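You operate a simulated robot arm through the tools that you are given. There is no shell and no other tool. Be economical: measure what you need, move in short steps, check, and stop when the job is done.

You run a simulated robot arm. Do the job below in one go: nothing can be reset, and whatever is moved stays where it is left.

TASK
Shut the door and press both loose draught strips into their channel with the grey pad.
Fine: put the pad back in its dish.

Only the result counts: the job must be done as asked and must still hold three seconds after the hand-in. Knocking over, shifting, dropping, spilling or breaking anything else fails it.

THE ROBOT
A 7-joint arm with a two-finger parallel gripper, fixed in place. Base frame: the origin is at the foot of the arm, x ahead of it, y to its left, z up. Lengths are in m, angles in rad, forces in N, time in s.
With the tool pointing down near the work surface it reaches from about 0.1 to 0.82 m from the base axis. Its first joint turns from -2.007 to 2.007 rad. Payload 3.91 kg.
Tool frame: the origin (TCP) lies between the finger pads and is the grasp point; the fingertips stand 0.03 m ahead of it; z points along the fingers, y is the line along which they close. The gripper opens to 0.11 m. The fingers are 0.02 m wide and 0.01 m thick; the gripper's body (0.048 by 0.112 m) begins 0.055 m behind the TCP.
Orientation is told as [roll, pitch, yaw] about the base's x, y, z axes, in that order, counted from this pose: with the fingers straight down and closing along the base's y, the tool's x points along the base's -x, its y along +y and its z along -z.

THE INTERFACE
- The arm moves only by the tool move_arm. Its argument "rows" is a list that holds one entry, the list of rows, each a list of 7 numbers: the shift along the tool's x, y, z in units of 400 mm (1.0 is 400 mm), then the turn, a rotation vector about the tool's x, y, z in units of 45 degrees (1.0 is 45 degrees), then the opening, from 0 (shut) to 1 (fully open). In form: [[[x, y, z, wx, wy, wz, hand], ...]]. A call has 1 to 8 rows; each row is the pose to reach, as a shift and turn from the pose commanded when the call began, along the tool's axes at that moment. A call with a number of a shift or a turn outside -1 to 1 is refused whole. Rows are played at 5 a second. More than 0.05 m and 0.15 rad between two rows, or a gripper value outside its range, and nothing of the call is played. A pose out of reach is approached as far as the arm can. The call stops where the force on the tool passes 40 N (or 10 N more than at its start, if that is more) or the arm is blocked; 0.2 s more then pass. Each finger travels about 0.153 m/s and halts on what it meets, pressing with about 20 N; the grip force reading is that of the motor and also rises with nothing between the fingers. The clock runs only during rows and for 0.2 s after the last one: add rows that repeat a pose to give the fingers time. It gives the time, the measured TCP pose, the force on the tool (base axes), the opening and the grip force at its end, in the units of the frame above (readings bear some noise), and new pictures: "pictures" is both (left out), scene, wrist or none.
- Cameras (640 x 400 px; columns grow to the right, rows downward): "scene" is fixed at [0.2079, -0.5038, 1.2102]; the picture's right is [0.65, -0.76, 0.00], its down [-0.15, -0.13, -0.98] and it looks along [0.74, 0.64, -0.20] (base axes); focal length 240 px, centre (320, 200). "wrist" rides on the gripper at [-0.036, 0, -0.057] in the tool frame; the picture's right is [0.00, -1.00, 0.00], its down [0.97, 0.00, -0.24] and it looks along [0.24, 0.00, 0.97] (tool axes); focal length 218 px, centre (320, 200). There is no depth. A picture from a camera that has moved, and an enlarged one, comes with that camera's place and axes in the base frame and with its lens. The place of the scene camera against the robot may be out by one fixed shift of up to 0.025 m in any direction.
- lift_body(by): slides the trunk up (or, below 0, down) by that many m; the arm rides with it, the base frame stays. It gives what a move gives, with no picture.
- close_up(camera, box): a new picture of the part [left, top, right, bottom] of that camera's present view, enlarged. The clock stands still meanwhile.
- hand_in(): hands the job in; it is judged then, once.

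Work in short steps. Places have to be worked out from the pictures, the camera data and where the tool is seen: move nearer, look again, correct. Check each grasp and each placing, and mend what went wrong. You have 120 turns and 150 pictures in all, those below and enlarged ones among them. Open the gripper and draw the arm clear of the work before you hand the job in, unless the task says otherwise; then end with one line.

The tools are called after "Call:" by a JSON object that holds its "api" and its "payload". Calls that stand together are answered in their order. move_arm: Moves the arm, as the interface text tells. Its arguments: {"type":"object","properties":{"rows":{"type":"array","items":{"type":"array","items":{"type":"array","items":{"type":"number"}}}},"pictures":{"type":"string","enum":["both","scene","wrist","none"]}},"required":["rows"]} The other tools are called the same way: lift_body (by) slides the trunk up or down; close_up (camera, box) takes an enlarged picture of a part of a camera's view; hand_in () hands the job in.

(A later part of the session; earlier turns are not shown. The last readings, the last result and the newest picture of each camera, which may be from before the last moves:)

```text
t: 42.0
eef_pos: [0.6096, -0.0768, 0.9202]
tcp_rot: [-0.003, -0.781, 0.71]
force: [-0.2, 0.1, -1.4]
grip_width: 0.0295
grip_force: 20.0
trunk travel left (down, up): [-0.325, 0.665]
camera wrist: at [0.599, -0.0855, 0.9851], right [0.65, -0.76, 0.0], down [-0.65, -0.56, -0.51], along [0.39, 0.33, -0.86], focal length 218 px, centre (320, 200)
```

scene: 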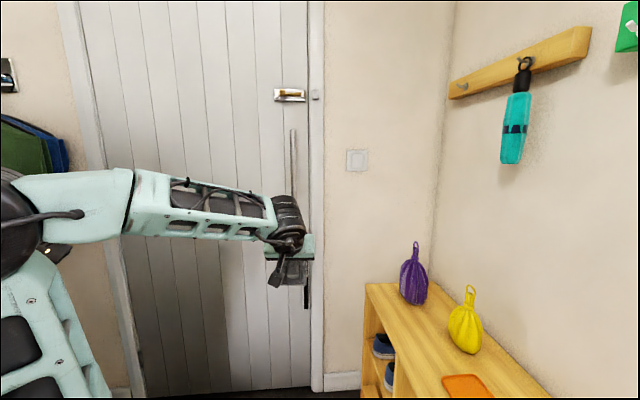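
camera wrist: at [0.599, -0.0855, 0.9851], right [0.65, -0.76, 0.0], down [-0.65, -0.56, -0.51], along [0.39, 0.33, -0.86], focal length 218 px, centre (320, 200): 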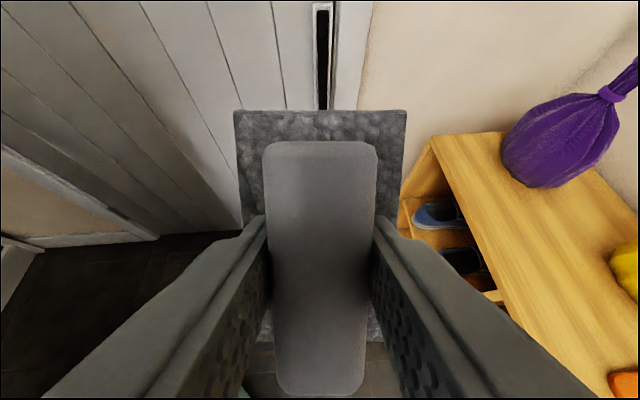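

The strip lines up nearly with the tool's centre column, which confirms its sideways position of about T ≈ 0.45. I'll finish pitching to horizontal.

Call:
{"api": "move_arm", "payload": {"rows": [[[0, 0, 0, 0, -0.16, 0, 0], [0, 0, 0, 0, -0.32, 0, 0], [0, 0, 0, 0, -0.48, 0, 0], [0, 0, 0, 0, -0.64, 0, 0], [0, 0, 0, 0, -0.8, 0, 0], [0, 0, 0, 0, -0.96, 0, 0], [0, 0, 0, 0, -1.0, 0, 0]]]}}

```text
t: 43.6
eef_pos: [0.6102, -0.0773, 0.9175]
tcp_rot: [-0.551, -1.564, 1.261]
force: [-0.2, 0.4, -0.8]
grip_width: 0.0296
grip_force: 20.1
trunk travel left (down, up): [-0.325, 0.665]
camera wrist: at [0.5671, -0.1134, 0.955], right [0.65, -0.76, 0.0], down [-0.18, -0.16, -0.97], along [0.74, 0.63, -0.24], focal length 218 px, centre (320, 200)
```

scene: 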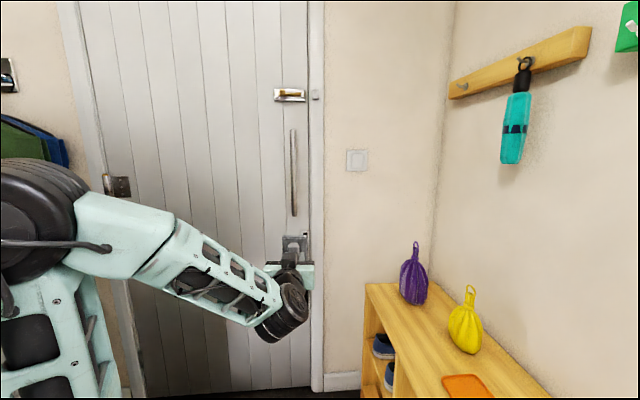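
wrist: 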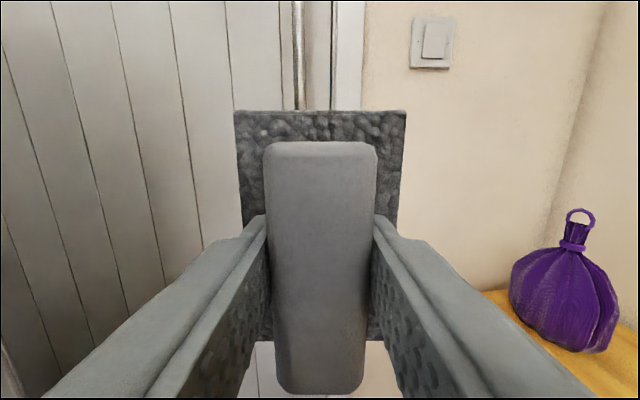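

Horizontal and stable. I'll lower the trunk 0.15 m so the pad is level with the upper strip.

Call:
{"api": "lift_body", "payload": {"by": -0.15}}

Call:
{"api": "move_arm", "payload": {"rows": [[[0, 0, 0.07, 0, 0, 0, 0], [0, 0, 0.15, 0, 0, 0, 0], [0, 0, 0.25, 0, 0, 0, 0], [0, 0, 0.35, 0, 0, 0, 0], [0, 0, 0.45, 0, 0, 0, 0], [0, 0, 0.55, 0, 0, 0, 0], [0, 0, 0.6, 0, 0, 0, 0], [0, 0, 0.6, 0, 0, 0, 0]]]}}

```text
t: 45.3
eef_pos: [0.6103, -0.076, 0.7688]
tcp_rot: [-0.333, -1.565, 1.041]
force: [0.4, 1.3, -0.9]
grip_width: 0.0293
grip_force: 19.6
trunk travel left (down, up): [-0.175, 0.815]
```

```text
t: 47.1
eef_pos: [0.7916, 0.0802, 0.7653]
tcp_rot: [-0.281, -1.566, 0.989]
force: [0.5, -0.8, -1.1]
grip_width: 0.0296
grip_force: 19.7
trunk travel left (down, up): [-0.175, 0.815]
camera wrist: at [0.7499, 0.0441, 0.8026], right [0.65, -0.76, 0.0], down [-0.19, -0.16, -0.97], along [0.74, 0.63, -0.25], focal length 218 px, centre (320, 200)
```

scene: 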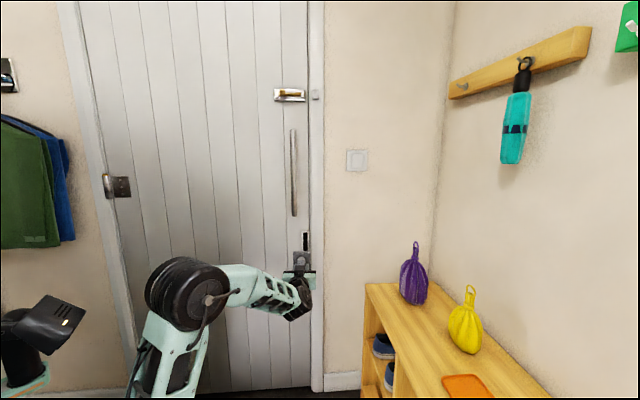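
wrist: 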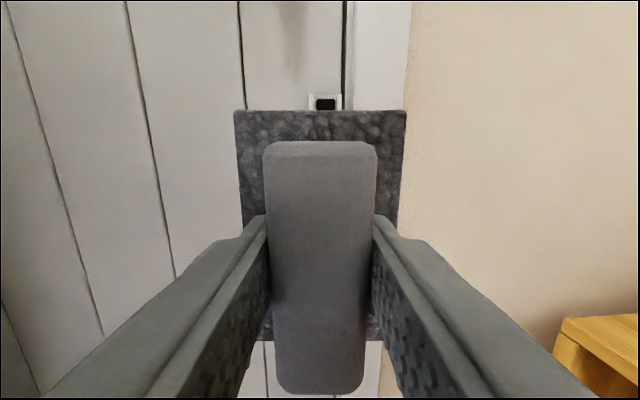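

The pad is about 12 cm short of the door, with the strip about 5 mm right of centre. I'll shift 12 mm left to keep off the jamb, raise to the top of the upper strip, and approach to just short of contact.

Call:
{"api": "move_arm", "payload": {"rows": [[[-0.06, 0.03, 0.03, 0, 0, 0, 0], [-0.12, 0.03, 0.08, 0, 0, 0, 0], [-0.12, 0.03, 0.14, 0, 0, 0, 0], [-0.12, 0.03, 0.2, 0, 0, 0, 0], [-0.12, 0.03, 0.23, 0, 0, 0, 0], [-0.12, 0.03, 0.23, 0, 0, 0, 0]]]}}

Call:
{"api": "close_up", "payload": {"camera": "scene", "box": [270, 220, 350, 320]}}

```text
t: 48.5
eef_pos: [0.8546, 0.1503, 0.8145]
tcp_rot: [-0.296, -1.565, 1.004]
force: [-0.9, 0.3, -0.6]
grip_width: 0.0295
grip_force: 20.2
trunk travel left (down, up): [-0.175, 0.815]
camera wrist: at [0.8116, 0.1139, 0.8512], right [0.65, -0.76, 0.0], down [-0.19, -0.16, -0.97], along [0.74, 0.63, -0.25], focal length 218 px, centre (320, 200)
```

scene: 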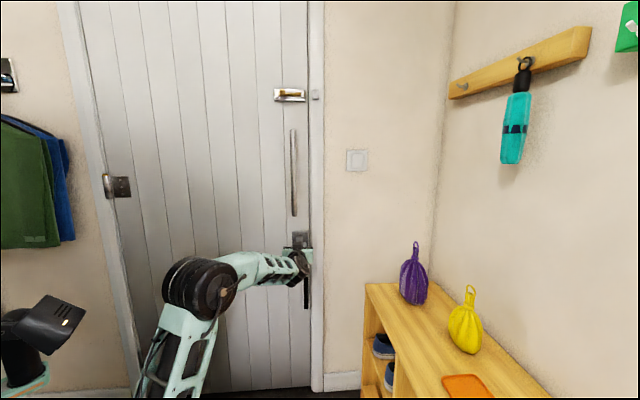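
wrist: 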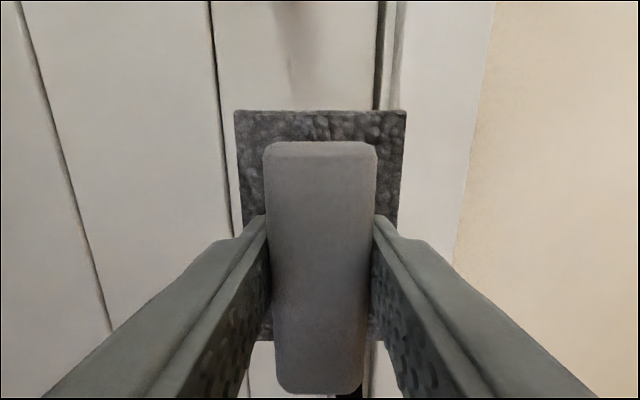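

```text
4.00 times, centred on (310, 270) of scene
camera zoom: at [0.2079, -0.5038, 1.2102], right [0.65, -0.76, 0.0], down [-0.15, -0.13, -0.98], along [0.74, 0.64, -0.2], focal length 960 px, centre (360, -80)
```

zoom: 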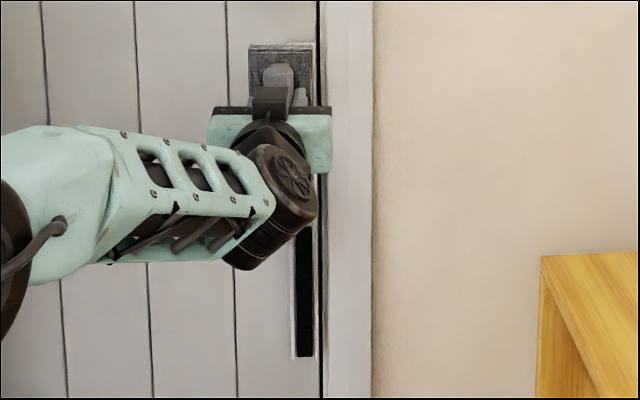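

The pad's top edge lines up with the channel's top, and the pad nearly covers the strip's width. I'll nudge 2 mm right and press in 5 mm rows until force builds.

Call:
{"api": "move_arm", "payload": {"rows": [[[0, -0.006, 0.02, 0, 0, 0, 0], [0, -0.006, 0.04, 0, 0, 0, 0], [0, -0.006, 0.055, 0, 0, 0, 0], [0, -0.006, 0.065, 0, 0, 0, 0], [0, -0.006, 0.075, 0, 0, 0, 0], [0, -0.006, 0.085, 0, 0, 0, 0]]], "pictures": "wrist"}}

```text
t: 49.9
eef_pos: [0.8786, 0.1655, 0.8144]
tcp_rot: [-0.376, -1.563, 1.086]
force: [-22.6, -12.8, -1.8]
grip_width: 0.0294
grip_force: 20.0
trunk travel left (down, up): [-0.175, 0.815]
stopped in row 6: the force on the tool passed its limit (the readings are from after the stop); the commanded pose is now the measured one
camera wrist: at [0.8359, 0.1302, 0.8519], right [0.65, -0.76, 0.0], down [-0.19, -0.16, -0.97], along [0.74, 0.63, -0.25], focal length 218 px, centre (320, 200)
```

wrist: 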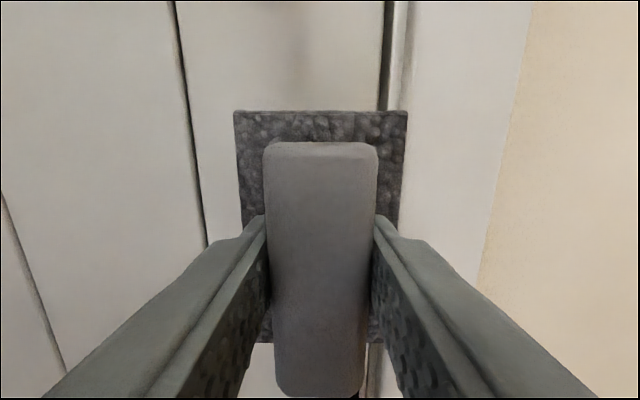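

Contact came exactly where expected (N ≈ 0.773) with about 26–40 N. I'll back off, step down 5 cm, and press the lower half of the upper strip.

Call:
{"api": "move_arm", "payload": {"rows": [[[0, 0, -0.03, 0, 0, 0, 0], [0, 0, -0.06, 0, 0, 0, 0], [0.06, 0, -0.06, 0, 0, 0, 0], [0.125, 0, -0.06, 0, 0, 0, 0], [0.125, 0, -0.03, 0, 0, 0, 0], [0.125, 0, -0.01, 0, 0, 0, 0], [0.125, 0, 0.005, 0, 0, 0, 0], [0.125, 0, 0.02, 0, 0, 0, 0]]], "pictures": "wrist"}}

```text
t: 51.5
eef_pos: [0.8789, 0.1663, 0.764]
tcp_rot: [-0.164, -1.562, 0.873]
force: [-21.5, -11.5, -0.8]
grip_width: 0.0297
grip_force: 20.3
trunk travel left (down, up): [-0.175, 0.815]
stopped in row 8: the force on the tool passed its limit (the readings are from after the stop); the commanded pose is now the measured one
camera wrist: at [0.8362, 0.1303, 0.8002], right [0.65, -0.76, 0.0], down [-0.19, -0.16, -0.97], along [0.73, 0.63, -0.25], focal length 218 px, centre (320, 200)
```

wrist: 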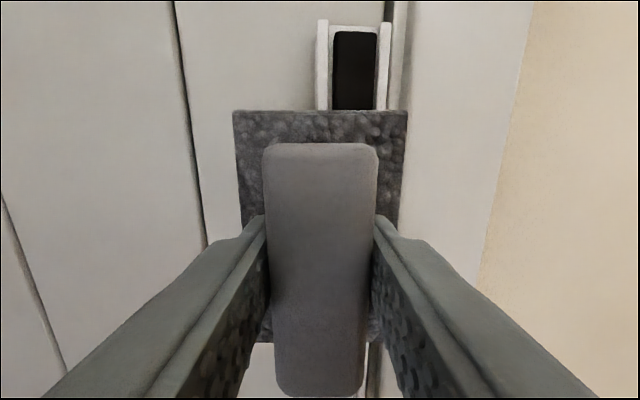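

The upper strip's top sits neatly in its channel. Next, 5 cm lower.

Call:
{"api": "move_arm", "payload": {"rows": [[[0, 0, -0.03, 0, 0, 0, 0], [0, 0, -0.06, 0, 0, 0, 0], [0.06, 0, -0.06, 0, 0, 0, 0], [0.125, 0, -0.06, 0, 0, 0, 0], [0.125, 0, -0.03, 0, 0, 0, 0], [0.125, 0, -0.01, 0, 0, 0, 0], [0.125, 0, 0.005, 0, 0, 0, 0], [0.125, 0, 0.02, 0, 0, 0, 0]]], "pictures": "wrist"}}

```text
t: 53.2
eef_pos: [0.8803, 0.1675, 0.7104]
tcp_rot: [-0.139, -1.56, 0.849]
force: [-24.5, -13.3, -0.4]
grip_width: 0.0297
grip_force: 19.8
trunk travel left (down, up): [-0.175, 0.815]
stopped in row 8: the force on the tool passed its limit (the readings are from after the stop); the commanded pose is now the measured one
camera wrist: at [0.8376, 0.1306, 0.7484], right [0.65, -0.76, 0.0], down [-0.19, -0.17, -0.97], along [0.73, 0.63, -0.25], focal length 218 px, centre (320, 200)
```

wrist: 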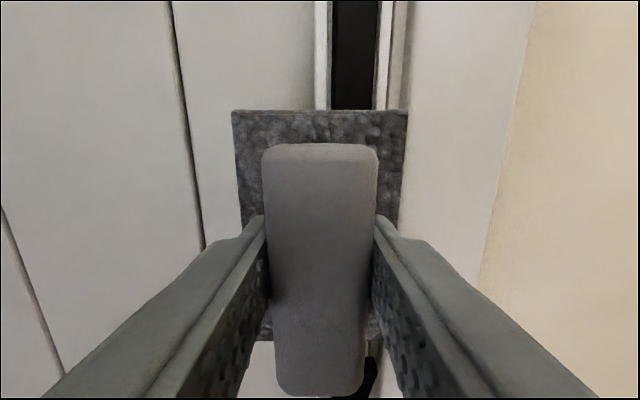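

Below the pad I can see the lower strip's top end standing proud. I'll press across the joint at z ≈ 0.66 next.

Call:
{"api": "move_arm", "payload": {"rows": [[[0, 0, -0.04, 0, 0, 0, 0], [0, 0, -0.1, 0, 0, 0, 0], [0.06, 0, -0.1, 0, 0, 0, 0], [0.125, 0, -0.1, 0, 0, 0, 0], [0.125, 0, -0.05, 0, 0, 0, 0], [0.125, 0, -0.02, 0, 0, 0, 0], [0.125, 0, 0.0, 0, 0, 0, 0], [0.125, 0, 0.02, 0, 0, 0, 0]]]}}

```text
t: 55.0
eef_pos: [0.8818, 0.1682, 0.6661]
tcp_rot: [-0.976, -1.566, 1.689]
force: [-22.9, -11.1, 8.8]
grip_width: 0.0295
grip_force: 19.7
trunk travel left (down, up): [-0.175, 0.815]
stopped in row 8: the force on the tool passed its limit (the readings are from after the stop); the commanded pose is now the measured one
camera wrist: at [0.8391, 0.1325, 0.7022], right [0.65, -0.76, 0.0], down [-0.18, -0.16, -0.97], along [0.73, 0.63, -0.24], focal length 218 px, centre (320, 200)
```

scene: 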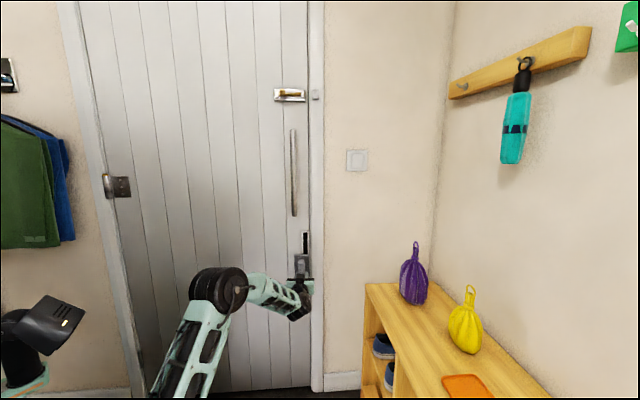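
wrist: 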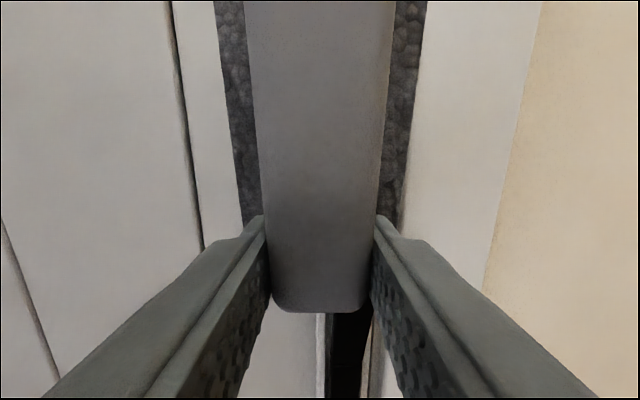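

The pad slid upward in the grip: the lower strip's protruding end caught its bottom edge on the way down. I'll back off straight and look.

Call:
{"api": "move_arm", "payload": {"rows": [[[0, 0, -0.05, 0, 0, 0, 0], [0, 0, -0.12, 0, 0, 0, 0], [0, 0, -0.2, 0, 0, 0, 0], [0, 0, -0.28, 0, 0, 0, 0], [0, 0, -0.36, 0, 0, 0, 0]]]}}

Call:
{"api": "close_up", "payload": {"camera": "scene", "box": [270, 220, 350, 320]}}

```text
t: 56.1
eef_pos: [0.7734, 0.072, 0.6638]
tcp_rot: [-0.437, -1.563, 1.149]
force: [-4.2, -0.7, 9.5]
grip_width: 0.0296
grip_force: 19.7
trunk travel left (down, up): [-0.175, 0.815]
camera wrist: at [0.7298, 0.0356, 0.7014], right [0.65, -0.76, 0.0], down [-0.18, -0.16, -0.97], along [0.73, 0.63, -0.25], focal length 218 px, centre (320, 200)
```

scene: 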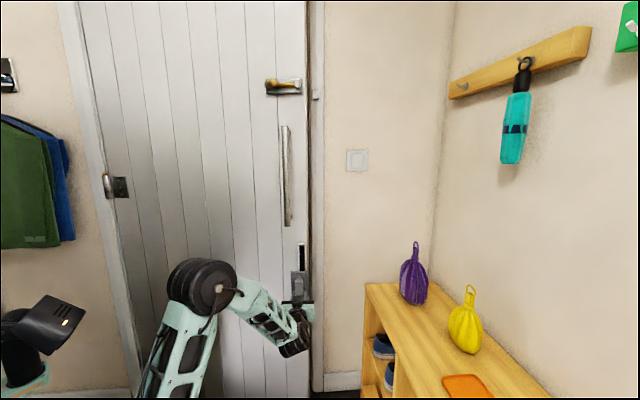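
wrist: 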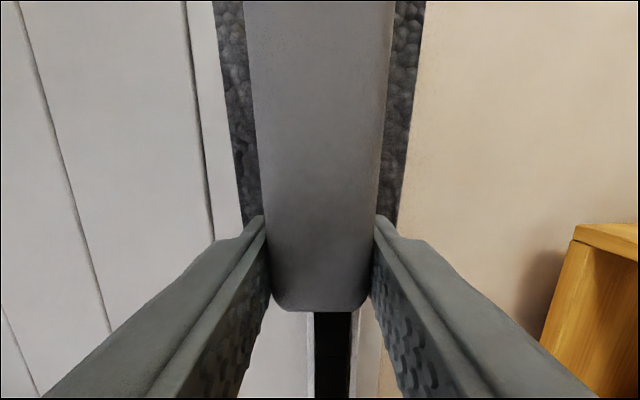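

```text
4.00 times, centred on (310, 270) of scene
camera zoom: at [0.2079, -0.5038, 1.2102], right [0.65, -0.76, 0.0], down [-0.15, -0.13, -0.98], along [0.74, 0.64, -0.2], focal length 960 px, centre (360, -80)
```

zoom: 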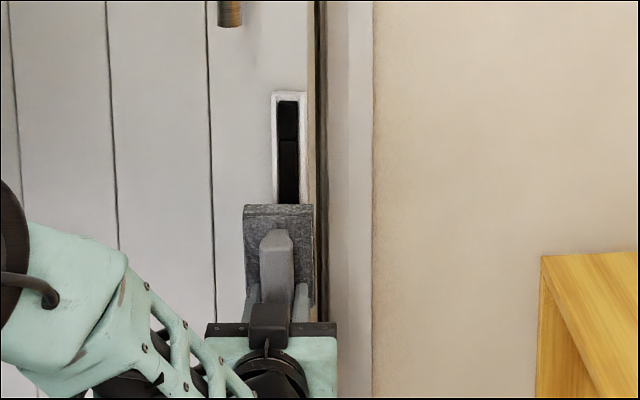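

The door has swung partly open again. Something is hooked, probably the lower strip's free end behind the pad's lower edge. I'll zoom in on that area.

Call:
{"api": "close_up", "payload": {"camera": "wrist", "box": [220, 200, 420, 400]}}

Call:
{"api": "close_up", "payload": {"camera": "scene", "box": [270, 260, 340, 340]}}

```text
2.00 times, centred on (320, 300) of wrist
camera zoom: at [0.7298, 0.0356, 0.7014], right [0.65, -0.76, 0.0], down [-0.18, -0.16, -0.97], along [0.73, 0.63, -0.25], focal length 436 px, centre (320, 0)
```

zoom: 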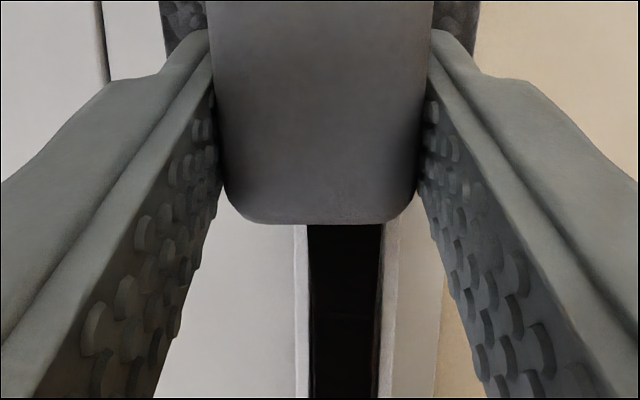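

```text
5.00 times, centred on (305, 300) of scene
camera zoom: at [0.2079, -0.5038, 1.2102], right [0.65, -0.76, 0.0], down [-0.15, -0.13, -0.98], along [0.74, 0.64, -0.2], focal length 1200 px, centre (395, -300)
```

zoom: 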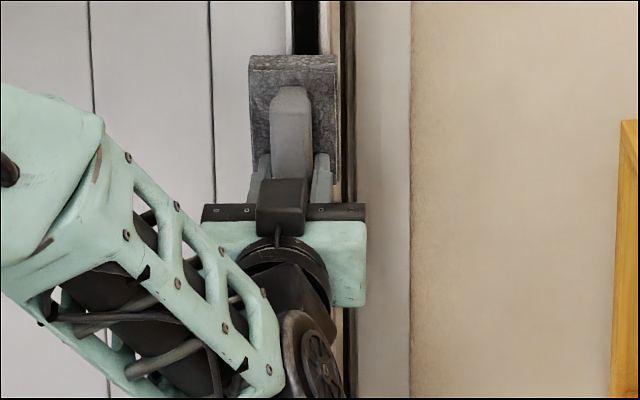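

The strip's upper tip seems to be resting over the pad's lower margin against the handle end, so pulling back drags the door. Moving straight up should slide the pad off the tip.

Call:
{"api": "move_arm", "payload": {"rows": [[[-0.02, 0, 0.02, 0, 0, 0, 0], [-0.06, 0, 0.02, 0, 0, 0, 0], [-0.1, 0, 0.02, 0, 0, 0, 0], [-0.15, 0, 0.02, 0, 0, 0, 0], [-0.2, 0, 0.02, 0, 0, 0, 0]]]}}

Call:
{"api": "close_up", "payload": {"camera": "scene", "box": [270, 230, 340, 330]}}

```text
t: 57.4
eef_pos: [0.7784, 0.0818, 0.7443]
tcp_rot: [-0.59, -1.563, 1.301]
force: [-1.3, -1.3, 0.9]
grip_width: 0.0295
grip_force: 19.5
trunk travel left (down, up): [-0.175, 0.815]
camera wrist: at [0.7368, 0.0445, 0.781], right [0.65, -0.76, 0.0], down [-0.18, -0.16, -0.97], along [0.73, 0.63, -0.25], focal length 218 px, centre (320, 200)
```

scene: 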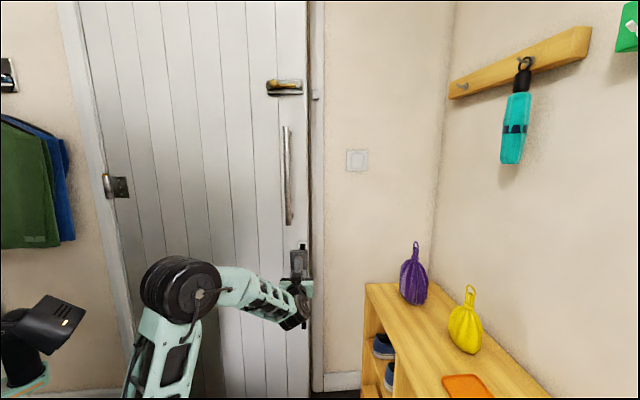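
wrist: 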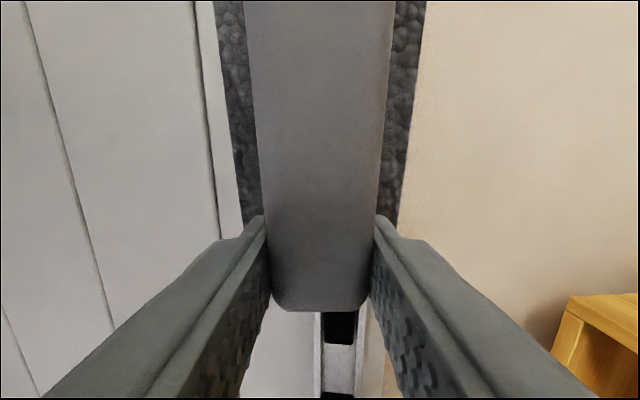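

```text
4.00 times, centred on (305, 280) of scene
camera zoom: at [0.2079, -0.5038, 1.2102], right [0.65, -0.76, 0.0], down [-0.15, -0.13, -0.98], along [0.74, 0.64, -0.2], focal length 960 px, centre (380, -120)
```

zoom: 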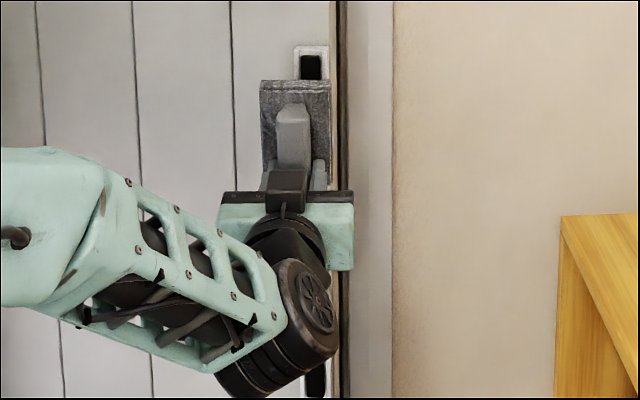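

Free now, with force near zero and the gap between the strips visible. I'll retract well back to inspect the door and both strips.

Call:
{"api": "move_arm", "payload": {"rows": [[[0, 0, -0.1, 0, 0, 0, 0], [0, 0, -0.2, 0, 0, 0, 0], [0, 0, -0.3, 0, 0, 0, 0], [0, 0.1, -0.4, 0, 0, 0, 0], [0, 0.22, -0.45, 0, 0, 0, 0], [0, 0.34, -0.5, 0, 0, 0, 0], [0, 0.45, -0.5, 0, 0, 0, 0], [0, 0.45, -0.5, 0, 0, 0, 0]]]}}

Call:
{"api": "close_up", "payload": {"camera": "scene", "box": [260, 220, 340, 340]}}

```text
refused: row 4 steps farther than a row can; nothing moved
```

```text
3.33 times, centred on (300, 280) of scene
camera zoom: at [0.2079, -0.5038, 1.2102], right [0.65, -0.76, 0.0], down [-0.15, -0.13, -0.98], along [0.74, 0.64, -0.2], focal length 800 px, centre (387, -67)
```

zoom: 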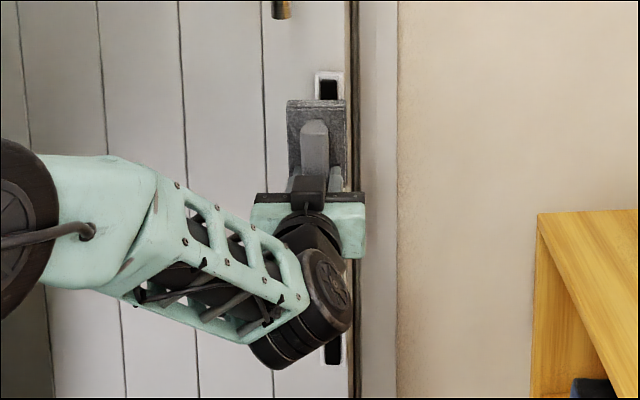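

One diagonal step was too long. I'll resend the retreat with shorter steps.

Call:
{"api": "move_arm", "payload": {"rows": [[[0, 0, -0.1, 0, 0, 0, 0], [0, 0, -0.2, 0, 0, 0, 0], [0, 0, -0.3, 0, 0, 0, 0], [0, 0.06, -0.38, 0, 0, 0, 0], [0, 0.14, -0.43, 0, 0, 0, 0], [0, 0.24, -0.46, 0, 0, 0, 0], [0, 0.35, -0.47, 0, 0, 0, 0], [0, 0.45, -0.47, 0, 0, 0, 0]]]}}

Call:
{"api": "close_up", "payload": {"camera": "scene", "box": [260, 220, 340, 340]}}

```text
t: 59.1
eef_pos: [0.5672, 0.109, 0.7831]
tcp_rot: [-0.325, -1.561, 1.036]
force: [-0.1, -0.3, -0.3]
grip_width: 0.0295
grip_force: 20.3
out of reach, approached as far as the arm can: row 6, 7, 8
trunk travel left (down, up): [-0.175, 0.815]
camera wrist: at [0.5239, 0.0717, 0.8198], right [0.65, -0.76, 0.0], down [-0.19, -0.16, -0.97], along [0.73, 0.63, -0.25], focal length 218 px, centre (320, 200)
```

scene: 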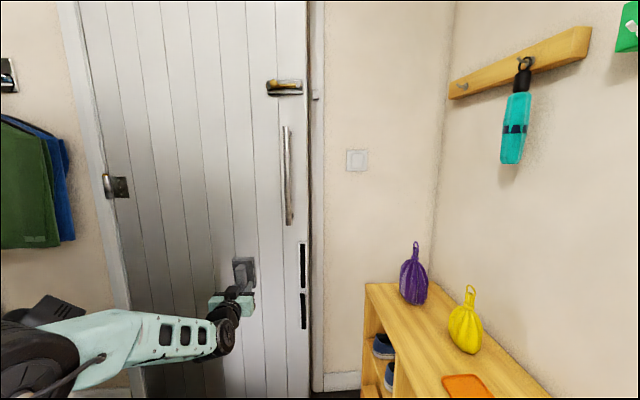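
wrist: 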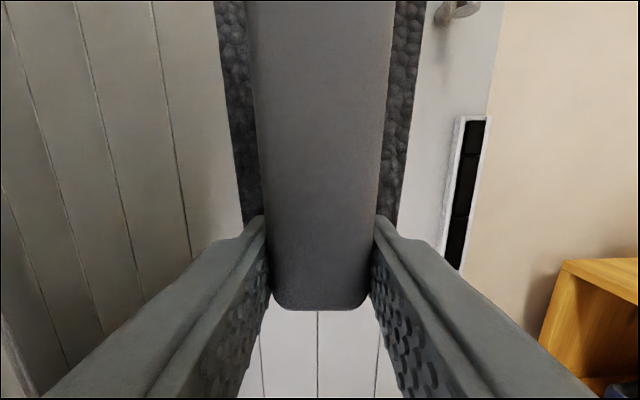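

```text
3.33 times, centred on (300, 280) of scene
camera zoom: at [0.2079, -0.5038, 1.2102], right [0.65, -0.76, 0.0], down [-0.15, -0.13, -0.98], along [0.74, 0.64, -0.2], focal length 800 px, centre (387, -67)
```

zoom: 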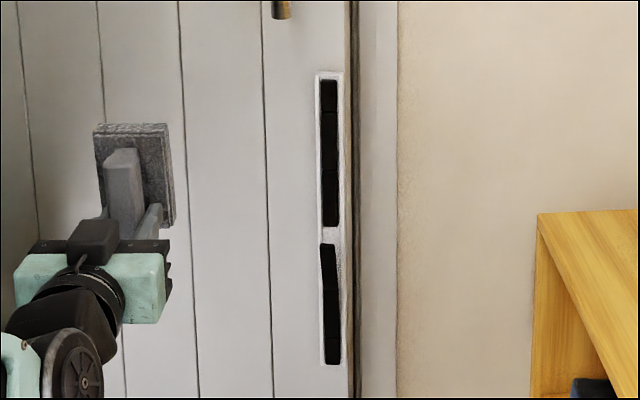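

Upper strip now looks seated. The lower strip is fixed at its bottom with its top end sticking out. The pad slid about 3.4 cm along the grip but is still square, and pushing near the fingers stays stiff. I'll reclose the door by pressing on the upper strip, well above the loose tip, coming from straight in front.

Call:
{"api": "move_arm", "payload": {"rows": [[[0, -0.1, 0.02, 0, 0, 0, 0], [0, -0.2, 0.05, 0, 0, 0, 0], [0, -0.3, 0.09, 0, 0, 0, 0], [0, -0.4, 0.13, 0, 0, 0, 0], [0, -0.4, 0.22, 0, 0, 0, 0], [0, -0.4, 0.3, 0, 0, 0, 0], [0, -0.4, 0.34, 0, 0, 0, 0], [0, -0.4, 0.34, 0, 0, 0, 0]]]}}

```text
t: 61.0
eef_pos: [0.7748, 0.0746, 0.782]
tcp_rot: [-0.408, -1.561, 1.123]
force: [-0.7, 0.3, -0.6]
grip_width: 0.0295
grip_force: 19.8
trunk travel left (down, up): [-0.175, 0.815]
camera wrist: at [0.7322, 0.0392, 0.8186], right [0.65, -0.76, 0.0], down [-0.19, -0.16, -0.97], along [0.73, 0.63, -0.25], focal length 218 px, centre (320, 200)
```

scene: 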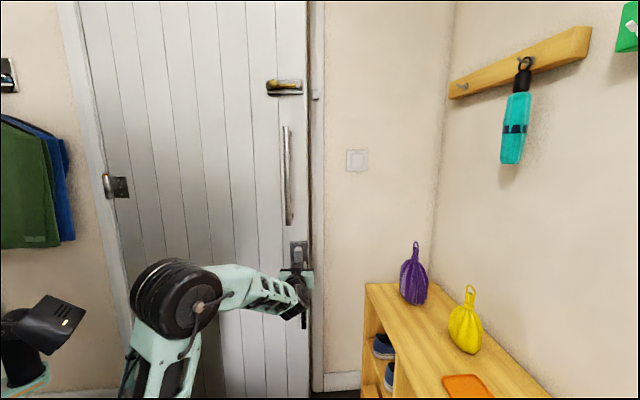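
wrist: 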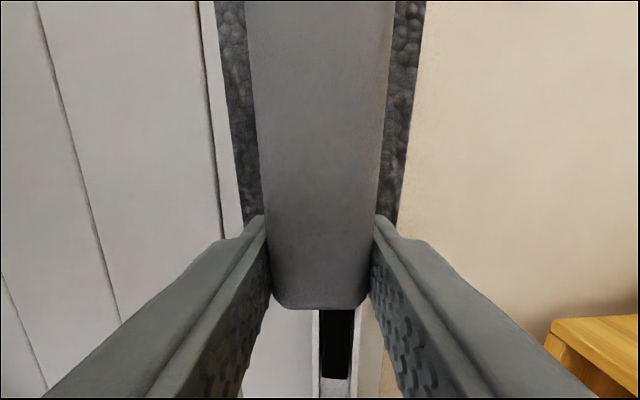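

Positioned in front of the upper strip. I'll push forward in small steps until the door seats.

Call:
{"api": "move_arm", "payload": {"rows": [[[0.03, 0, 0.06, 0, 0, 0, 0], [0.05, 0, 0.12, 0, 0, 0, 0], [0.05, 0, 0.18, 0, 0, 0, 0], [0.05, 0, 0.23, 0, 0, 0, 0], [0.05, 0, 0.28, 0, 0, 0, 0], [0.05, 0, 0.32, 0, 0, 0, 0], [0.05, 0, 0.345, 0, 0, 0, 0], [0.05, 0, 0.365, 0, 0, 0, 0]]]}}

```text
t: 62.7
eef_pos: [0.8804, 0.1667, 0.7624]
tcp_rot: [-0.583, -1.564, 1.294]
force: [-28.7, -15.2, 2.1]
grip_width: 0.0294
grip_force: 20.3
trunk travel left (down, up): [-0.175, 0.815]
stopped in row 8: the force on the tool passed its limit (the readings are from after the stop); the commanded pose is now the measured one
camera wrist: at [0.8369, 0.1301, 0.7986], right [0.65, -0.76, 0.01], down [-0.18, -0.17, -0.97], along [0.73, 0.63, -0.25], focal length 218 px, centre (320, 200)
```

scene: 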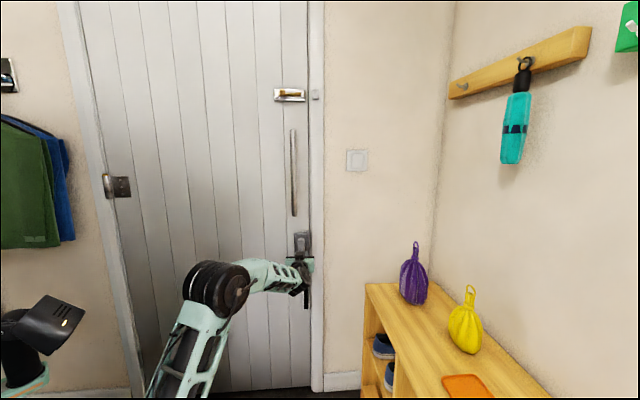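
wrist: 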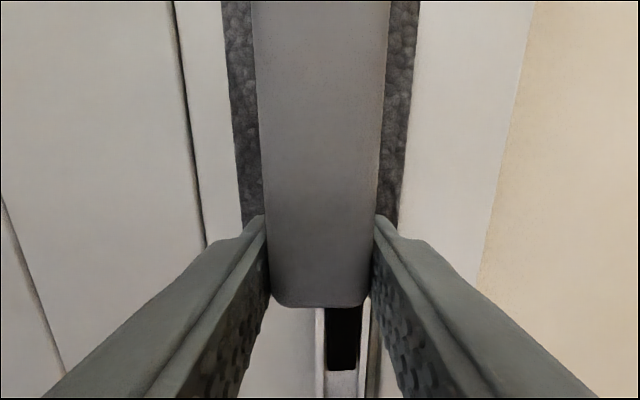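

The door is seated again. I'll retreat a full 12 cm before moving down, so that nothing catches, then look at the lower strip.

Call:
{"api": "move_arm", "payload": {"rows": [[[0, 0, -0.06, 0, 0, 0, 0], [0, 0, -0.15, 0, 0, 0, 0], [0, 0, -0.25, 0, 0, 0, 0], [0, 0, -0.33, 0, 0, 0, 0], [0.07, 0, -0.33, 0, 0, 0, 0], [0.15, 0, -0.33, 0, 0, 0, 0], [0.23, 0, -0.33, 0, 0, 0, 0], [0.3, 0, -0.33, 0, 0, 0, 0]]]}}

Call:
{"api": "close_up", "payload": {"camera": "wrist", "box": [240, 260, 400, 400]}}

Call:
{"api": "close_up", "payload": {"camera": "scene", "box": [270, 220, 350, 340]}}

```text
t: 64.5
eef_pos: [0.7808, 0.0788, 0.6418]
tcp_rot: [-0.423, -1.562, 1.136]
force: [0.1, -0.4, -0.2]
grip_width: 0.0297
grip_force: 20.1
trunk travel left (down, up): [-0.175, 0.815]
camera wrist: at [0.7382, 0.0432, 0.6787], right [0.65, -0.76, 0.0], down [-0.19, -0.17, -0.97], along [0.73, 0.63, -0.25], focal length 218 px, centre (320, 200)
```

scene: 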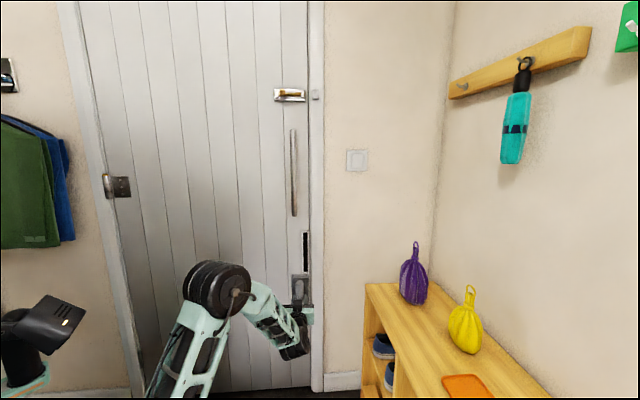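
wrist: 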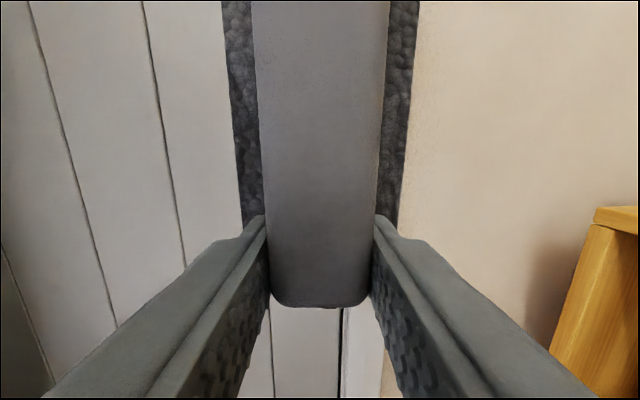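

```text
2.86 times, centred on (320, 330) of wrist
camera zoom: at [0.7382, 0.0432, 0.6787], right [0.65, -0.76, 0.0], down [-0.19, -0.17, -0.97], along [0.73, 0.63, -0.25], focal length 624 px, centre (320, -171)
```

zoom: 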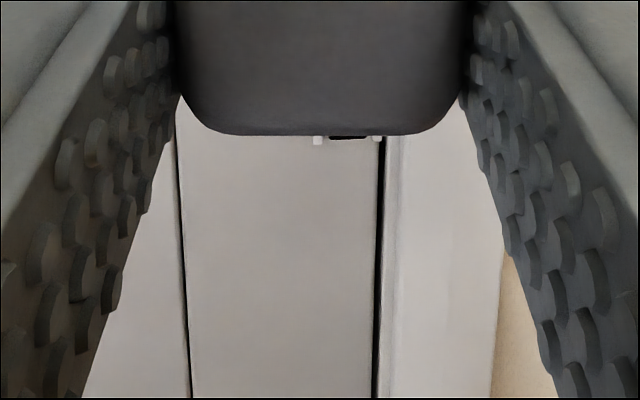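

```text
3.33 times, centred on (310, 280) of scene
camera zoom: at [0.2079, -0.5038, 1.2102], right [0.65, -0.76, 0.0], down [-0.15, -0.13, -0.98], along [0.74, 0.64, -0.2], focal length 800 px, centre (353, -67)
```

zoom: 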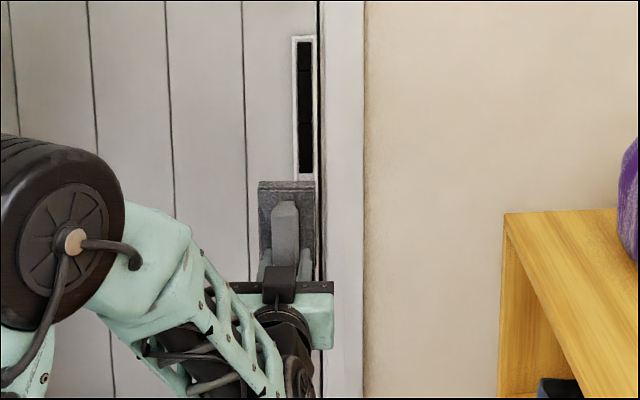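

The door is shut, and the lower strip's channel bottom is at z ≈ 0.48. The pad's lower part is now in front of the loose tip, so I'll press straight in.

Call:
{"api": "move_arm", "payload": {"rows": [[[0, 0, 0.07, 0, 0, 0, 0], [0, 0, 0.14, 0, 0, 0, 0], [0, 0, 0.2, 0, 0, 0, 0], [0, 0, 0.25, 0, 0, 0, 0], [0, 0, 0.28, 0, 0, 0, 0], [0, 0, 0.305, 0, 0, 0, 0], [0, 0, 0.325, 0, 0, 0, 0], [0, 0, 0.345, 0, 0, 0, 0]]]}}

Call:
{"api": "close_up", "payload": {"camera": "wrist", "box": [240, 260, 400, 400]}}

```text
t: 66.3
eef_pos: [0.8813, 0.1663, 0.6413]
tcp_rot: [-0.397, -1.561, 1.115]
force: [-29.2, -15.6, 4.1]
grip_width: 0.0294
grip_force: 20.2
trunk travel left (down, up): [-0.175, 0.815]
stopped in row 8: the force on the tool passed its limit (the readings are from after the stop); the commanded pose is now the measured one
camera wrist: at [0.8389, 0.1301, 0.6789], right [0.65, -0.76, 0.0], down [-0.19, -0.17, -0.97], along [0.73, 0.63, -0.25], focal length 218 px, centre (320, 200)
```

scene: 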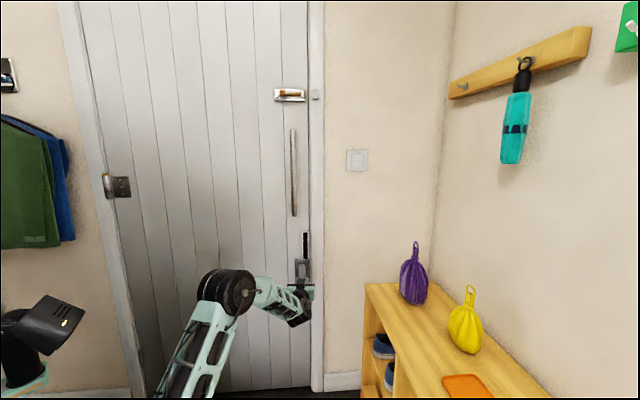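
wrist: 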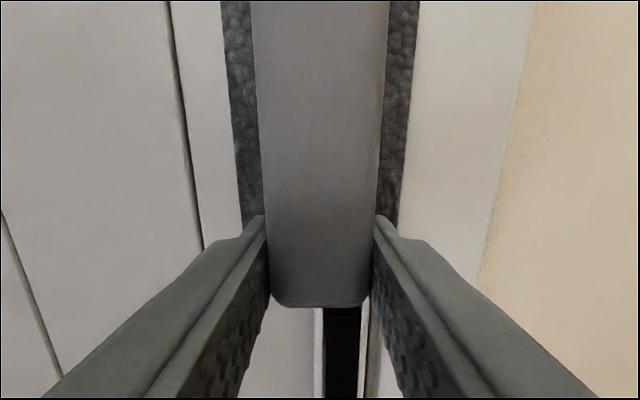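

```text
2.86 times, centred on (320, 330) of wrist
camera zoom: at [0.8389, 0.1301, 0.6789], right [0.65, -0.76, 0.0], down [-0.19, -0.17, -0.97], along [0.73, 0.63, -0.25], focal length 624 px, centre (320, -171)
```

zoom: 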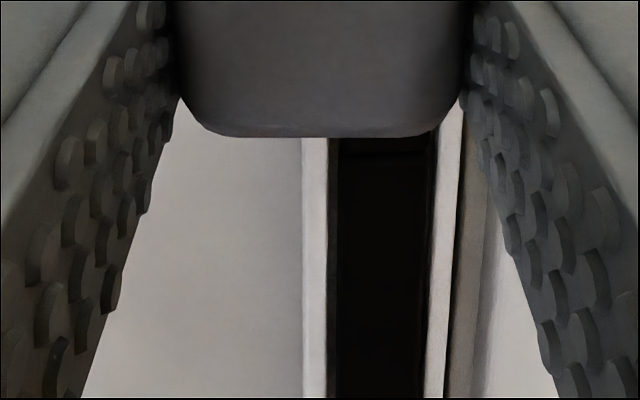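

Full contact reached and the strip lies in the channel below. I'll retreat straight and check the strip and door.

Call:
{"api": "move_arm", "payload": {"rows": [[[0, 0, -0.05, 0, 0, 0, 0], [0, 0, -0.12, 0, 0, 0, 0], [0, 0, -0.2, 0, 0, 0, 0], [0, 0, -0.28, 0, 0, 0, 0]]], "pictures": "none"}}

Call:
{"api": "lift_body", "payload": {"by": -0.06}}

Call:
{"api": "close_up", "payload": {"camera": "scene", "box": [270, 220, 350, 340]}}

```text
t: 67.3
eef_pos: [0.7976, 0.0962, 0.6426]
tcp_rot: [-0.315, -1.561, 1.031]
force: [0.0, -0.4, -0.5]
grip_width: 0.0297
grip_force: 20.2
trunk travel left (down, up): [-0.175, 0.815]
```

```text
t: 68.3
eef_pos: [0.7971, 0.096, 0.5822]
tcp_rot: [-0.318, -1.561, 1.03]
force: [1.1, -0.3, -1.2]
grip_width: 0.0295
grip_force: 20.0
trunk travel left (down, up): [-0.115, 0.875]
```

```text
3.33 times, centred on (310, 280) of scene
camera zoom: at [0.2079, -0.5038, 1.2102], right [0.65, -0.76, 0.0], down [-0.15, -0.13, -0.98], along [0.74, 0.64, -0.2], focal length 800 px, centre (353, -67)
```

zoom: 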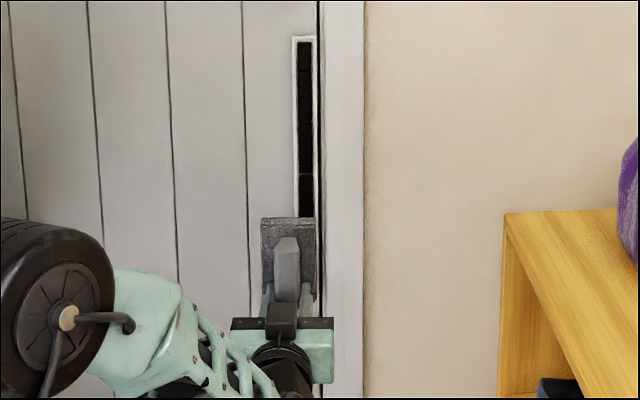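

Door stays shut and the lower strip's top is now in the channel, meeting the upper one. I'll press at z ≈ 0.58.

Call:
{"api": "move_arm", "payload": {"rows": [[[0, 0, 0.08, 0, 0, 0, 0], [0, 0, 0.16, 0, 0, 0, 0], [0, 0, 0.22, 0, 0, 0, 0], [0, 0, 0.25, 0, 0, 0, 0], [0, 0, 0.27, 0, 0, 0, 0], [0, 0, 0.29, 0, 0, 0, 0], [0, 0, 0.31, 0, 0, 0, 0]]], "pictures": "wrist"}}

Call:
{"api": "move_arm", "payload": {"rows": [[[0, 0, -0.05, 0, 0, 0, 0], [0, 0, -0.1, 0, 0, 0, 0], [0, 0, -0.16, 0, 0, 0, 0]]], "pictures": "none"}}

Call:
{"api": "lift_body", "payload": {"by": -0.05}}

```text
t: 69.6
eef_pos: [0.8805, 0.1654, 0.5799]
tcp_rot: [-0.25, -1.559, 0.963]
force: [-25.4, -13.2, 4.6]
grip_width: 0.0295
grip_force: 20.5
trunk travel left (down, up): [-0.115, 0.875]
stopped in row 6: the force on the tool passed its limit (the readings are from after the stop); the commanded pose is now the measured one
camera wrist: at [0.8377, 0.1292, 0.6168], right [0.66, -0.76, 0.0], down [-0.19, -0.17, -0.97], along [0.73, 0.63, -0.25], focal length 218 px, centre (320, 200)
```

wrist: 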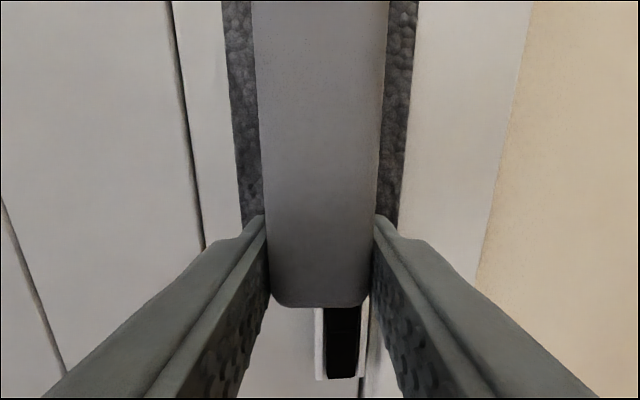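

```text
t: 70.4
eef_pos: [0.8344, 0.1246, 0.5785]
tcp_rot: [-0.175, -1.556, 0.89]
force: [-0.1, -0.4, -0.9]
grip_width: 0.0297
grip_force: 20.3
trunk travel left (down, up): [-0.115, 0.875]
```

```text
t: 71.3
eef_pos: [0.8331, 0.1241, 0.5296]
tcp_rot: [-0.211, -1.556, 0.926]
force: [0.1, -1.0, -1.0]
grip_width: 0.0295
grip_force: 19.8
trunk travel left (down, up): [-0.065, 0.925]
```

Next press is at z ≈ 0.53, then I go slightly lower for the strip's bottom end.

Call:
{"api": "move_arm", "payload": {"rows": [[[0, 0, 0.05, 0, 0, 0, 0], [0, 0, 0.1, 0, 0, 0, 0], [0, 0, 0.135, 0, 0, 0, 0], [0, 0, 0.155, 0, 0, 0, 0], [0, 0, 0.175, 0, 0, 0, 0], [0, 0, 0.195, 0, 0, 0, 0]]], "pictures": "none"}}

Call:
{"api": "move_arm", "payload": {"rows": [[[0, 0, -0.05, 0, 0, 0, 0], [0, 0, -0.1, 0, 0, 0, 0], [0, 0, -0.15, 0, 0, 0, 0]]], "pictures": "none"}}

Call:
{"api": "lift_body", "payload": {"by": -0.03}}

Call:
{"api": "move_arm", "payload": {"rows": [[[0, 0, 0.05, 0, 0, 0, 0], [0, 0, 0.1, 0, 0, 0, 0], [0, 0, 0.135, 0, 0, 0, 0], [0, 0, 0.155, 0, 0, 0, 0], [0, 0, 0.175, 0, 0, 0, 0], [0, 0, 0.195, 0, 0, 0, 0]]]}}

```text
t: 72.4
eef_pos: [0.8798, 0.1655, 0.5272]
tcp_rot: [-0.208, -1.558, 0.924]
force: [-18.5, -9.9, 3.7]
grip_width: 0.0294
grip_force: 20.3
trunk travel left (down, up): [-0.065, 0.925]
stopped in row 5: the force on the tool passed its limit (the readings are from after the stop); the commanded pose is now the measured one
```

```text
t: 73.2
eef_pos: [0.8362, 0.1271, 0.5276]
tcp_rot: [-0.186, -1.554, 0.903]
force: [-0.4, 0.5, -0.9]
grip_width: 0.0294
grip_force: 20.4
trunk travel left (down, up): [-0.065, 0.925]
```

```text
t: 74.0
eef_pos: [0.8352, 0.1274, 0.4979]
tcp_rot: [-0.181, -1.556, 0.897]
force: [0.9, 0.1, -1.2]
grip_width: 0.0295
grip_force: 19.5
trunk travel left (down, up): [-0.035, 0.955]
```

```text
t: 75.0
eef_pos: [0.879, 0.1649, 0.496]
tcp_rot: [-0.13, -1.555, 0.849]
force: [-18.2, -9.4, 2.8]
grip_width: 0.0295
grip_force: 20.0
trunk travel left (down, up): [-0.035, 0.955]
stopped in row 5: the force on the tool passed its limit (the readings are from after the stop); the commanded pose is now the measured one
camera wrist: at [0.8371, 0.1291, 0.5338], right [0.66, -0.75, 0.0], down [-0.19, -0.17, -0.97], along [0.73, 0.64, -0.25], focal length 218 px, centre (320, 200)
```

scene: 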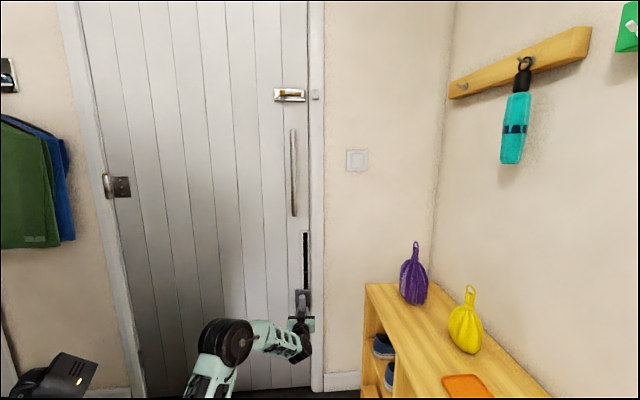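
wrist: 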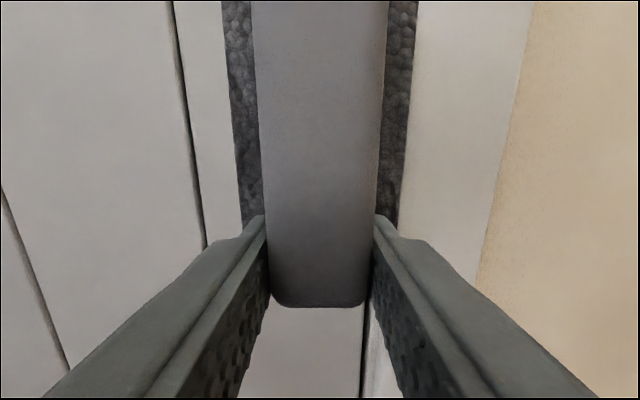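

Both strips have now been pressed along their whole length. I'll retreat straight, then raise the trunk and step aside to inspect.

Call:
{"api": "move_arm", "payload": {"rows": [[[0, 0, -0.05, 0, 0, 0, 0], [0, 0, -0.13, 0, 0, 0, 0], [0, 0, -0.23, 0, 0, 0, 0], [0, 0, -0.33, 0, 0, 0, 0], [0, 0, -0.43, 0, 0, 0, 0]]], "pictures": "none"}}

Call:
{"api": "lift_body", "payload": {"by": 0.29}}

Call:
{"api": "move_arm", "payload": {"rows": [[[0, 0.1, 0, 0, 0, 0, 0], [0, 0.2, 0, 0, 0, 0, 0], [0, 0.3, 0, 0, 0, 0, 0], [0, 0.3, 0, 0, 0, 0, 0]]]}}

Call:
{"api": "close_up", "payload": {"camera": "scene", "box": [280, 220, 340, 320]}}

Call:
{"api": "close_up", "payload": {"camera": "wrist", "box": [400, 80, 560, 400]}}

```text
t: 76.2
eef_pos: [0.7473, 0.0523, 0.4983]
tcp_rot: [-0.148, -1.552, 0.865]
force: [0.1, 0.0, -0.7]
grip_width: 0.0293
grip_force: 20.0
trunk travel left (down, up): [-0.035, 0.955]
```

```text
t: 79.1
eef_pos: [0.7478, 0.0529, 0.7865]
tcp_rot: [-0.12, -1.553, 0.837]
force: [-0.5, 0.0, -0.2]
grip_width: 0.0295
grip_force: 20.3
trunk travel left (down, up): [-0.325, 0.665]
```

```text
t: 80.1
eef_pos: [0.6669, 0.1433, 0.789]
tcp_rot: [-0.109, -1.553, 0.828]
force: [0.0, -0.1, -0.9]
grip_width: 0.0292
grip_force: 20.0
trunk travel left (down, up): [-0.325, 0.665]
camera wrist: at [0.6258, 0.1079, 0.826], right [0.66, -0.75, 0.0], down [-0.19, -0.17, -0.97], along [0.73, 0.63, -0.26], focal length 218 px, centre (320, 200)
```

scene: 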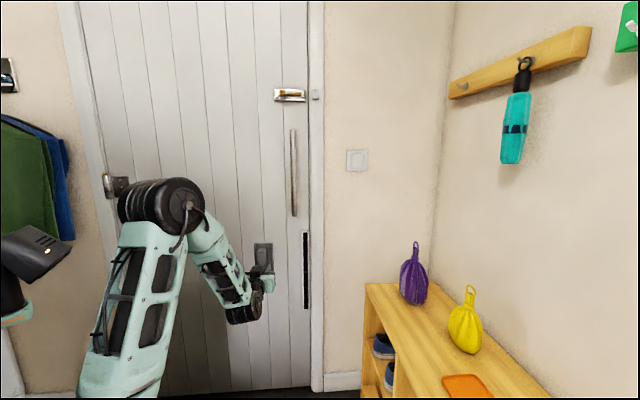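
wrist: 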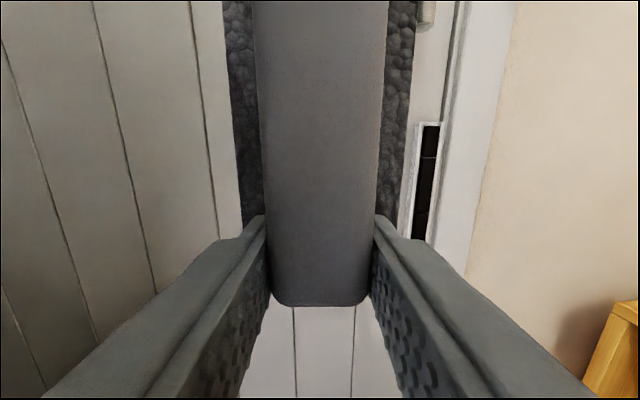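

```text
4.00 times, centred on (310, 270) of scene
camera zoom: at [0.2079, -0.5038, 1.2102], right [0.65, -0.76, 0.0], down [-0.15, -0.13, -0.98], along [0.74, 0.64, -0.2], focal length 960 px, centre (360, -80)
```

zoom: 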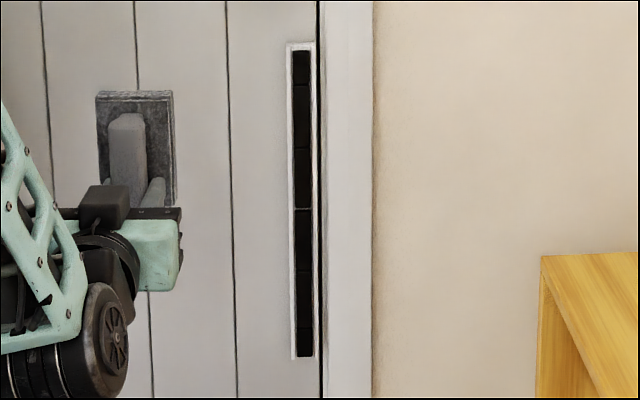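

```text
1.25 times, centred on (480, 240) of wrist
camera zoom: at [0.6258, 0.1079, 0.826], right [0.66, -0.75, 0.0], down [-0.19, -0.17, -0.97], along [0.73, 0.63, -0.26], focal length 273 px, centre (120, 150)
```

zoom: 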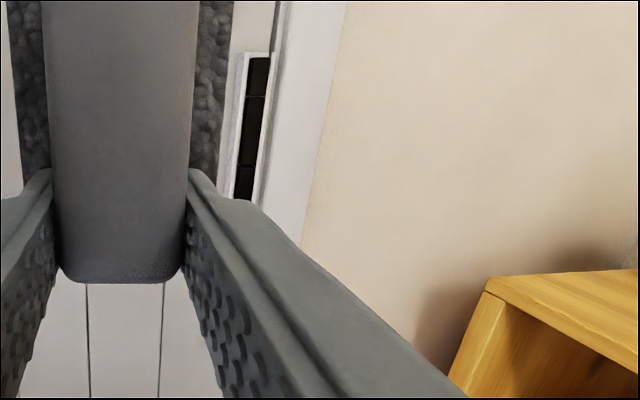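

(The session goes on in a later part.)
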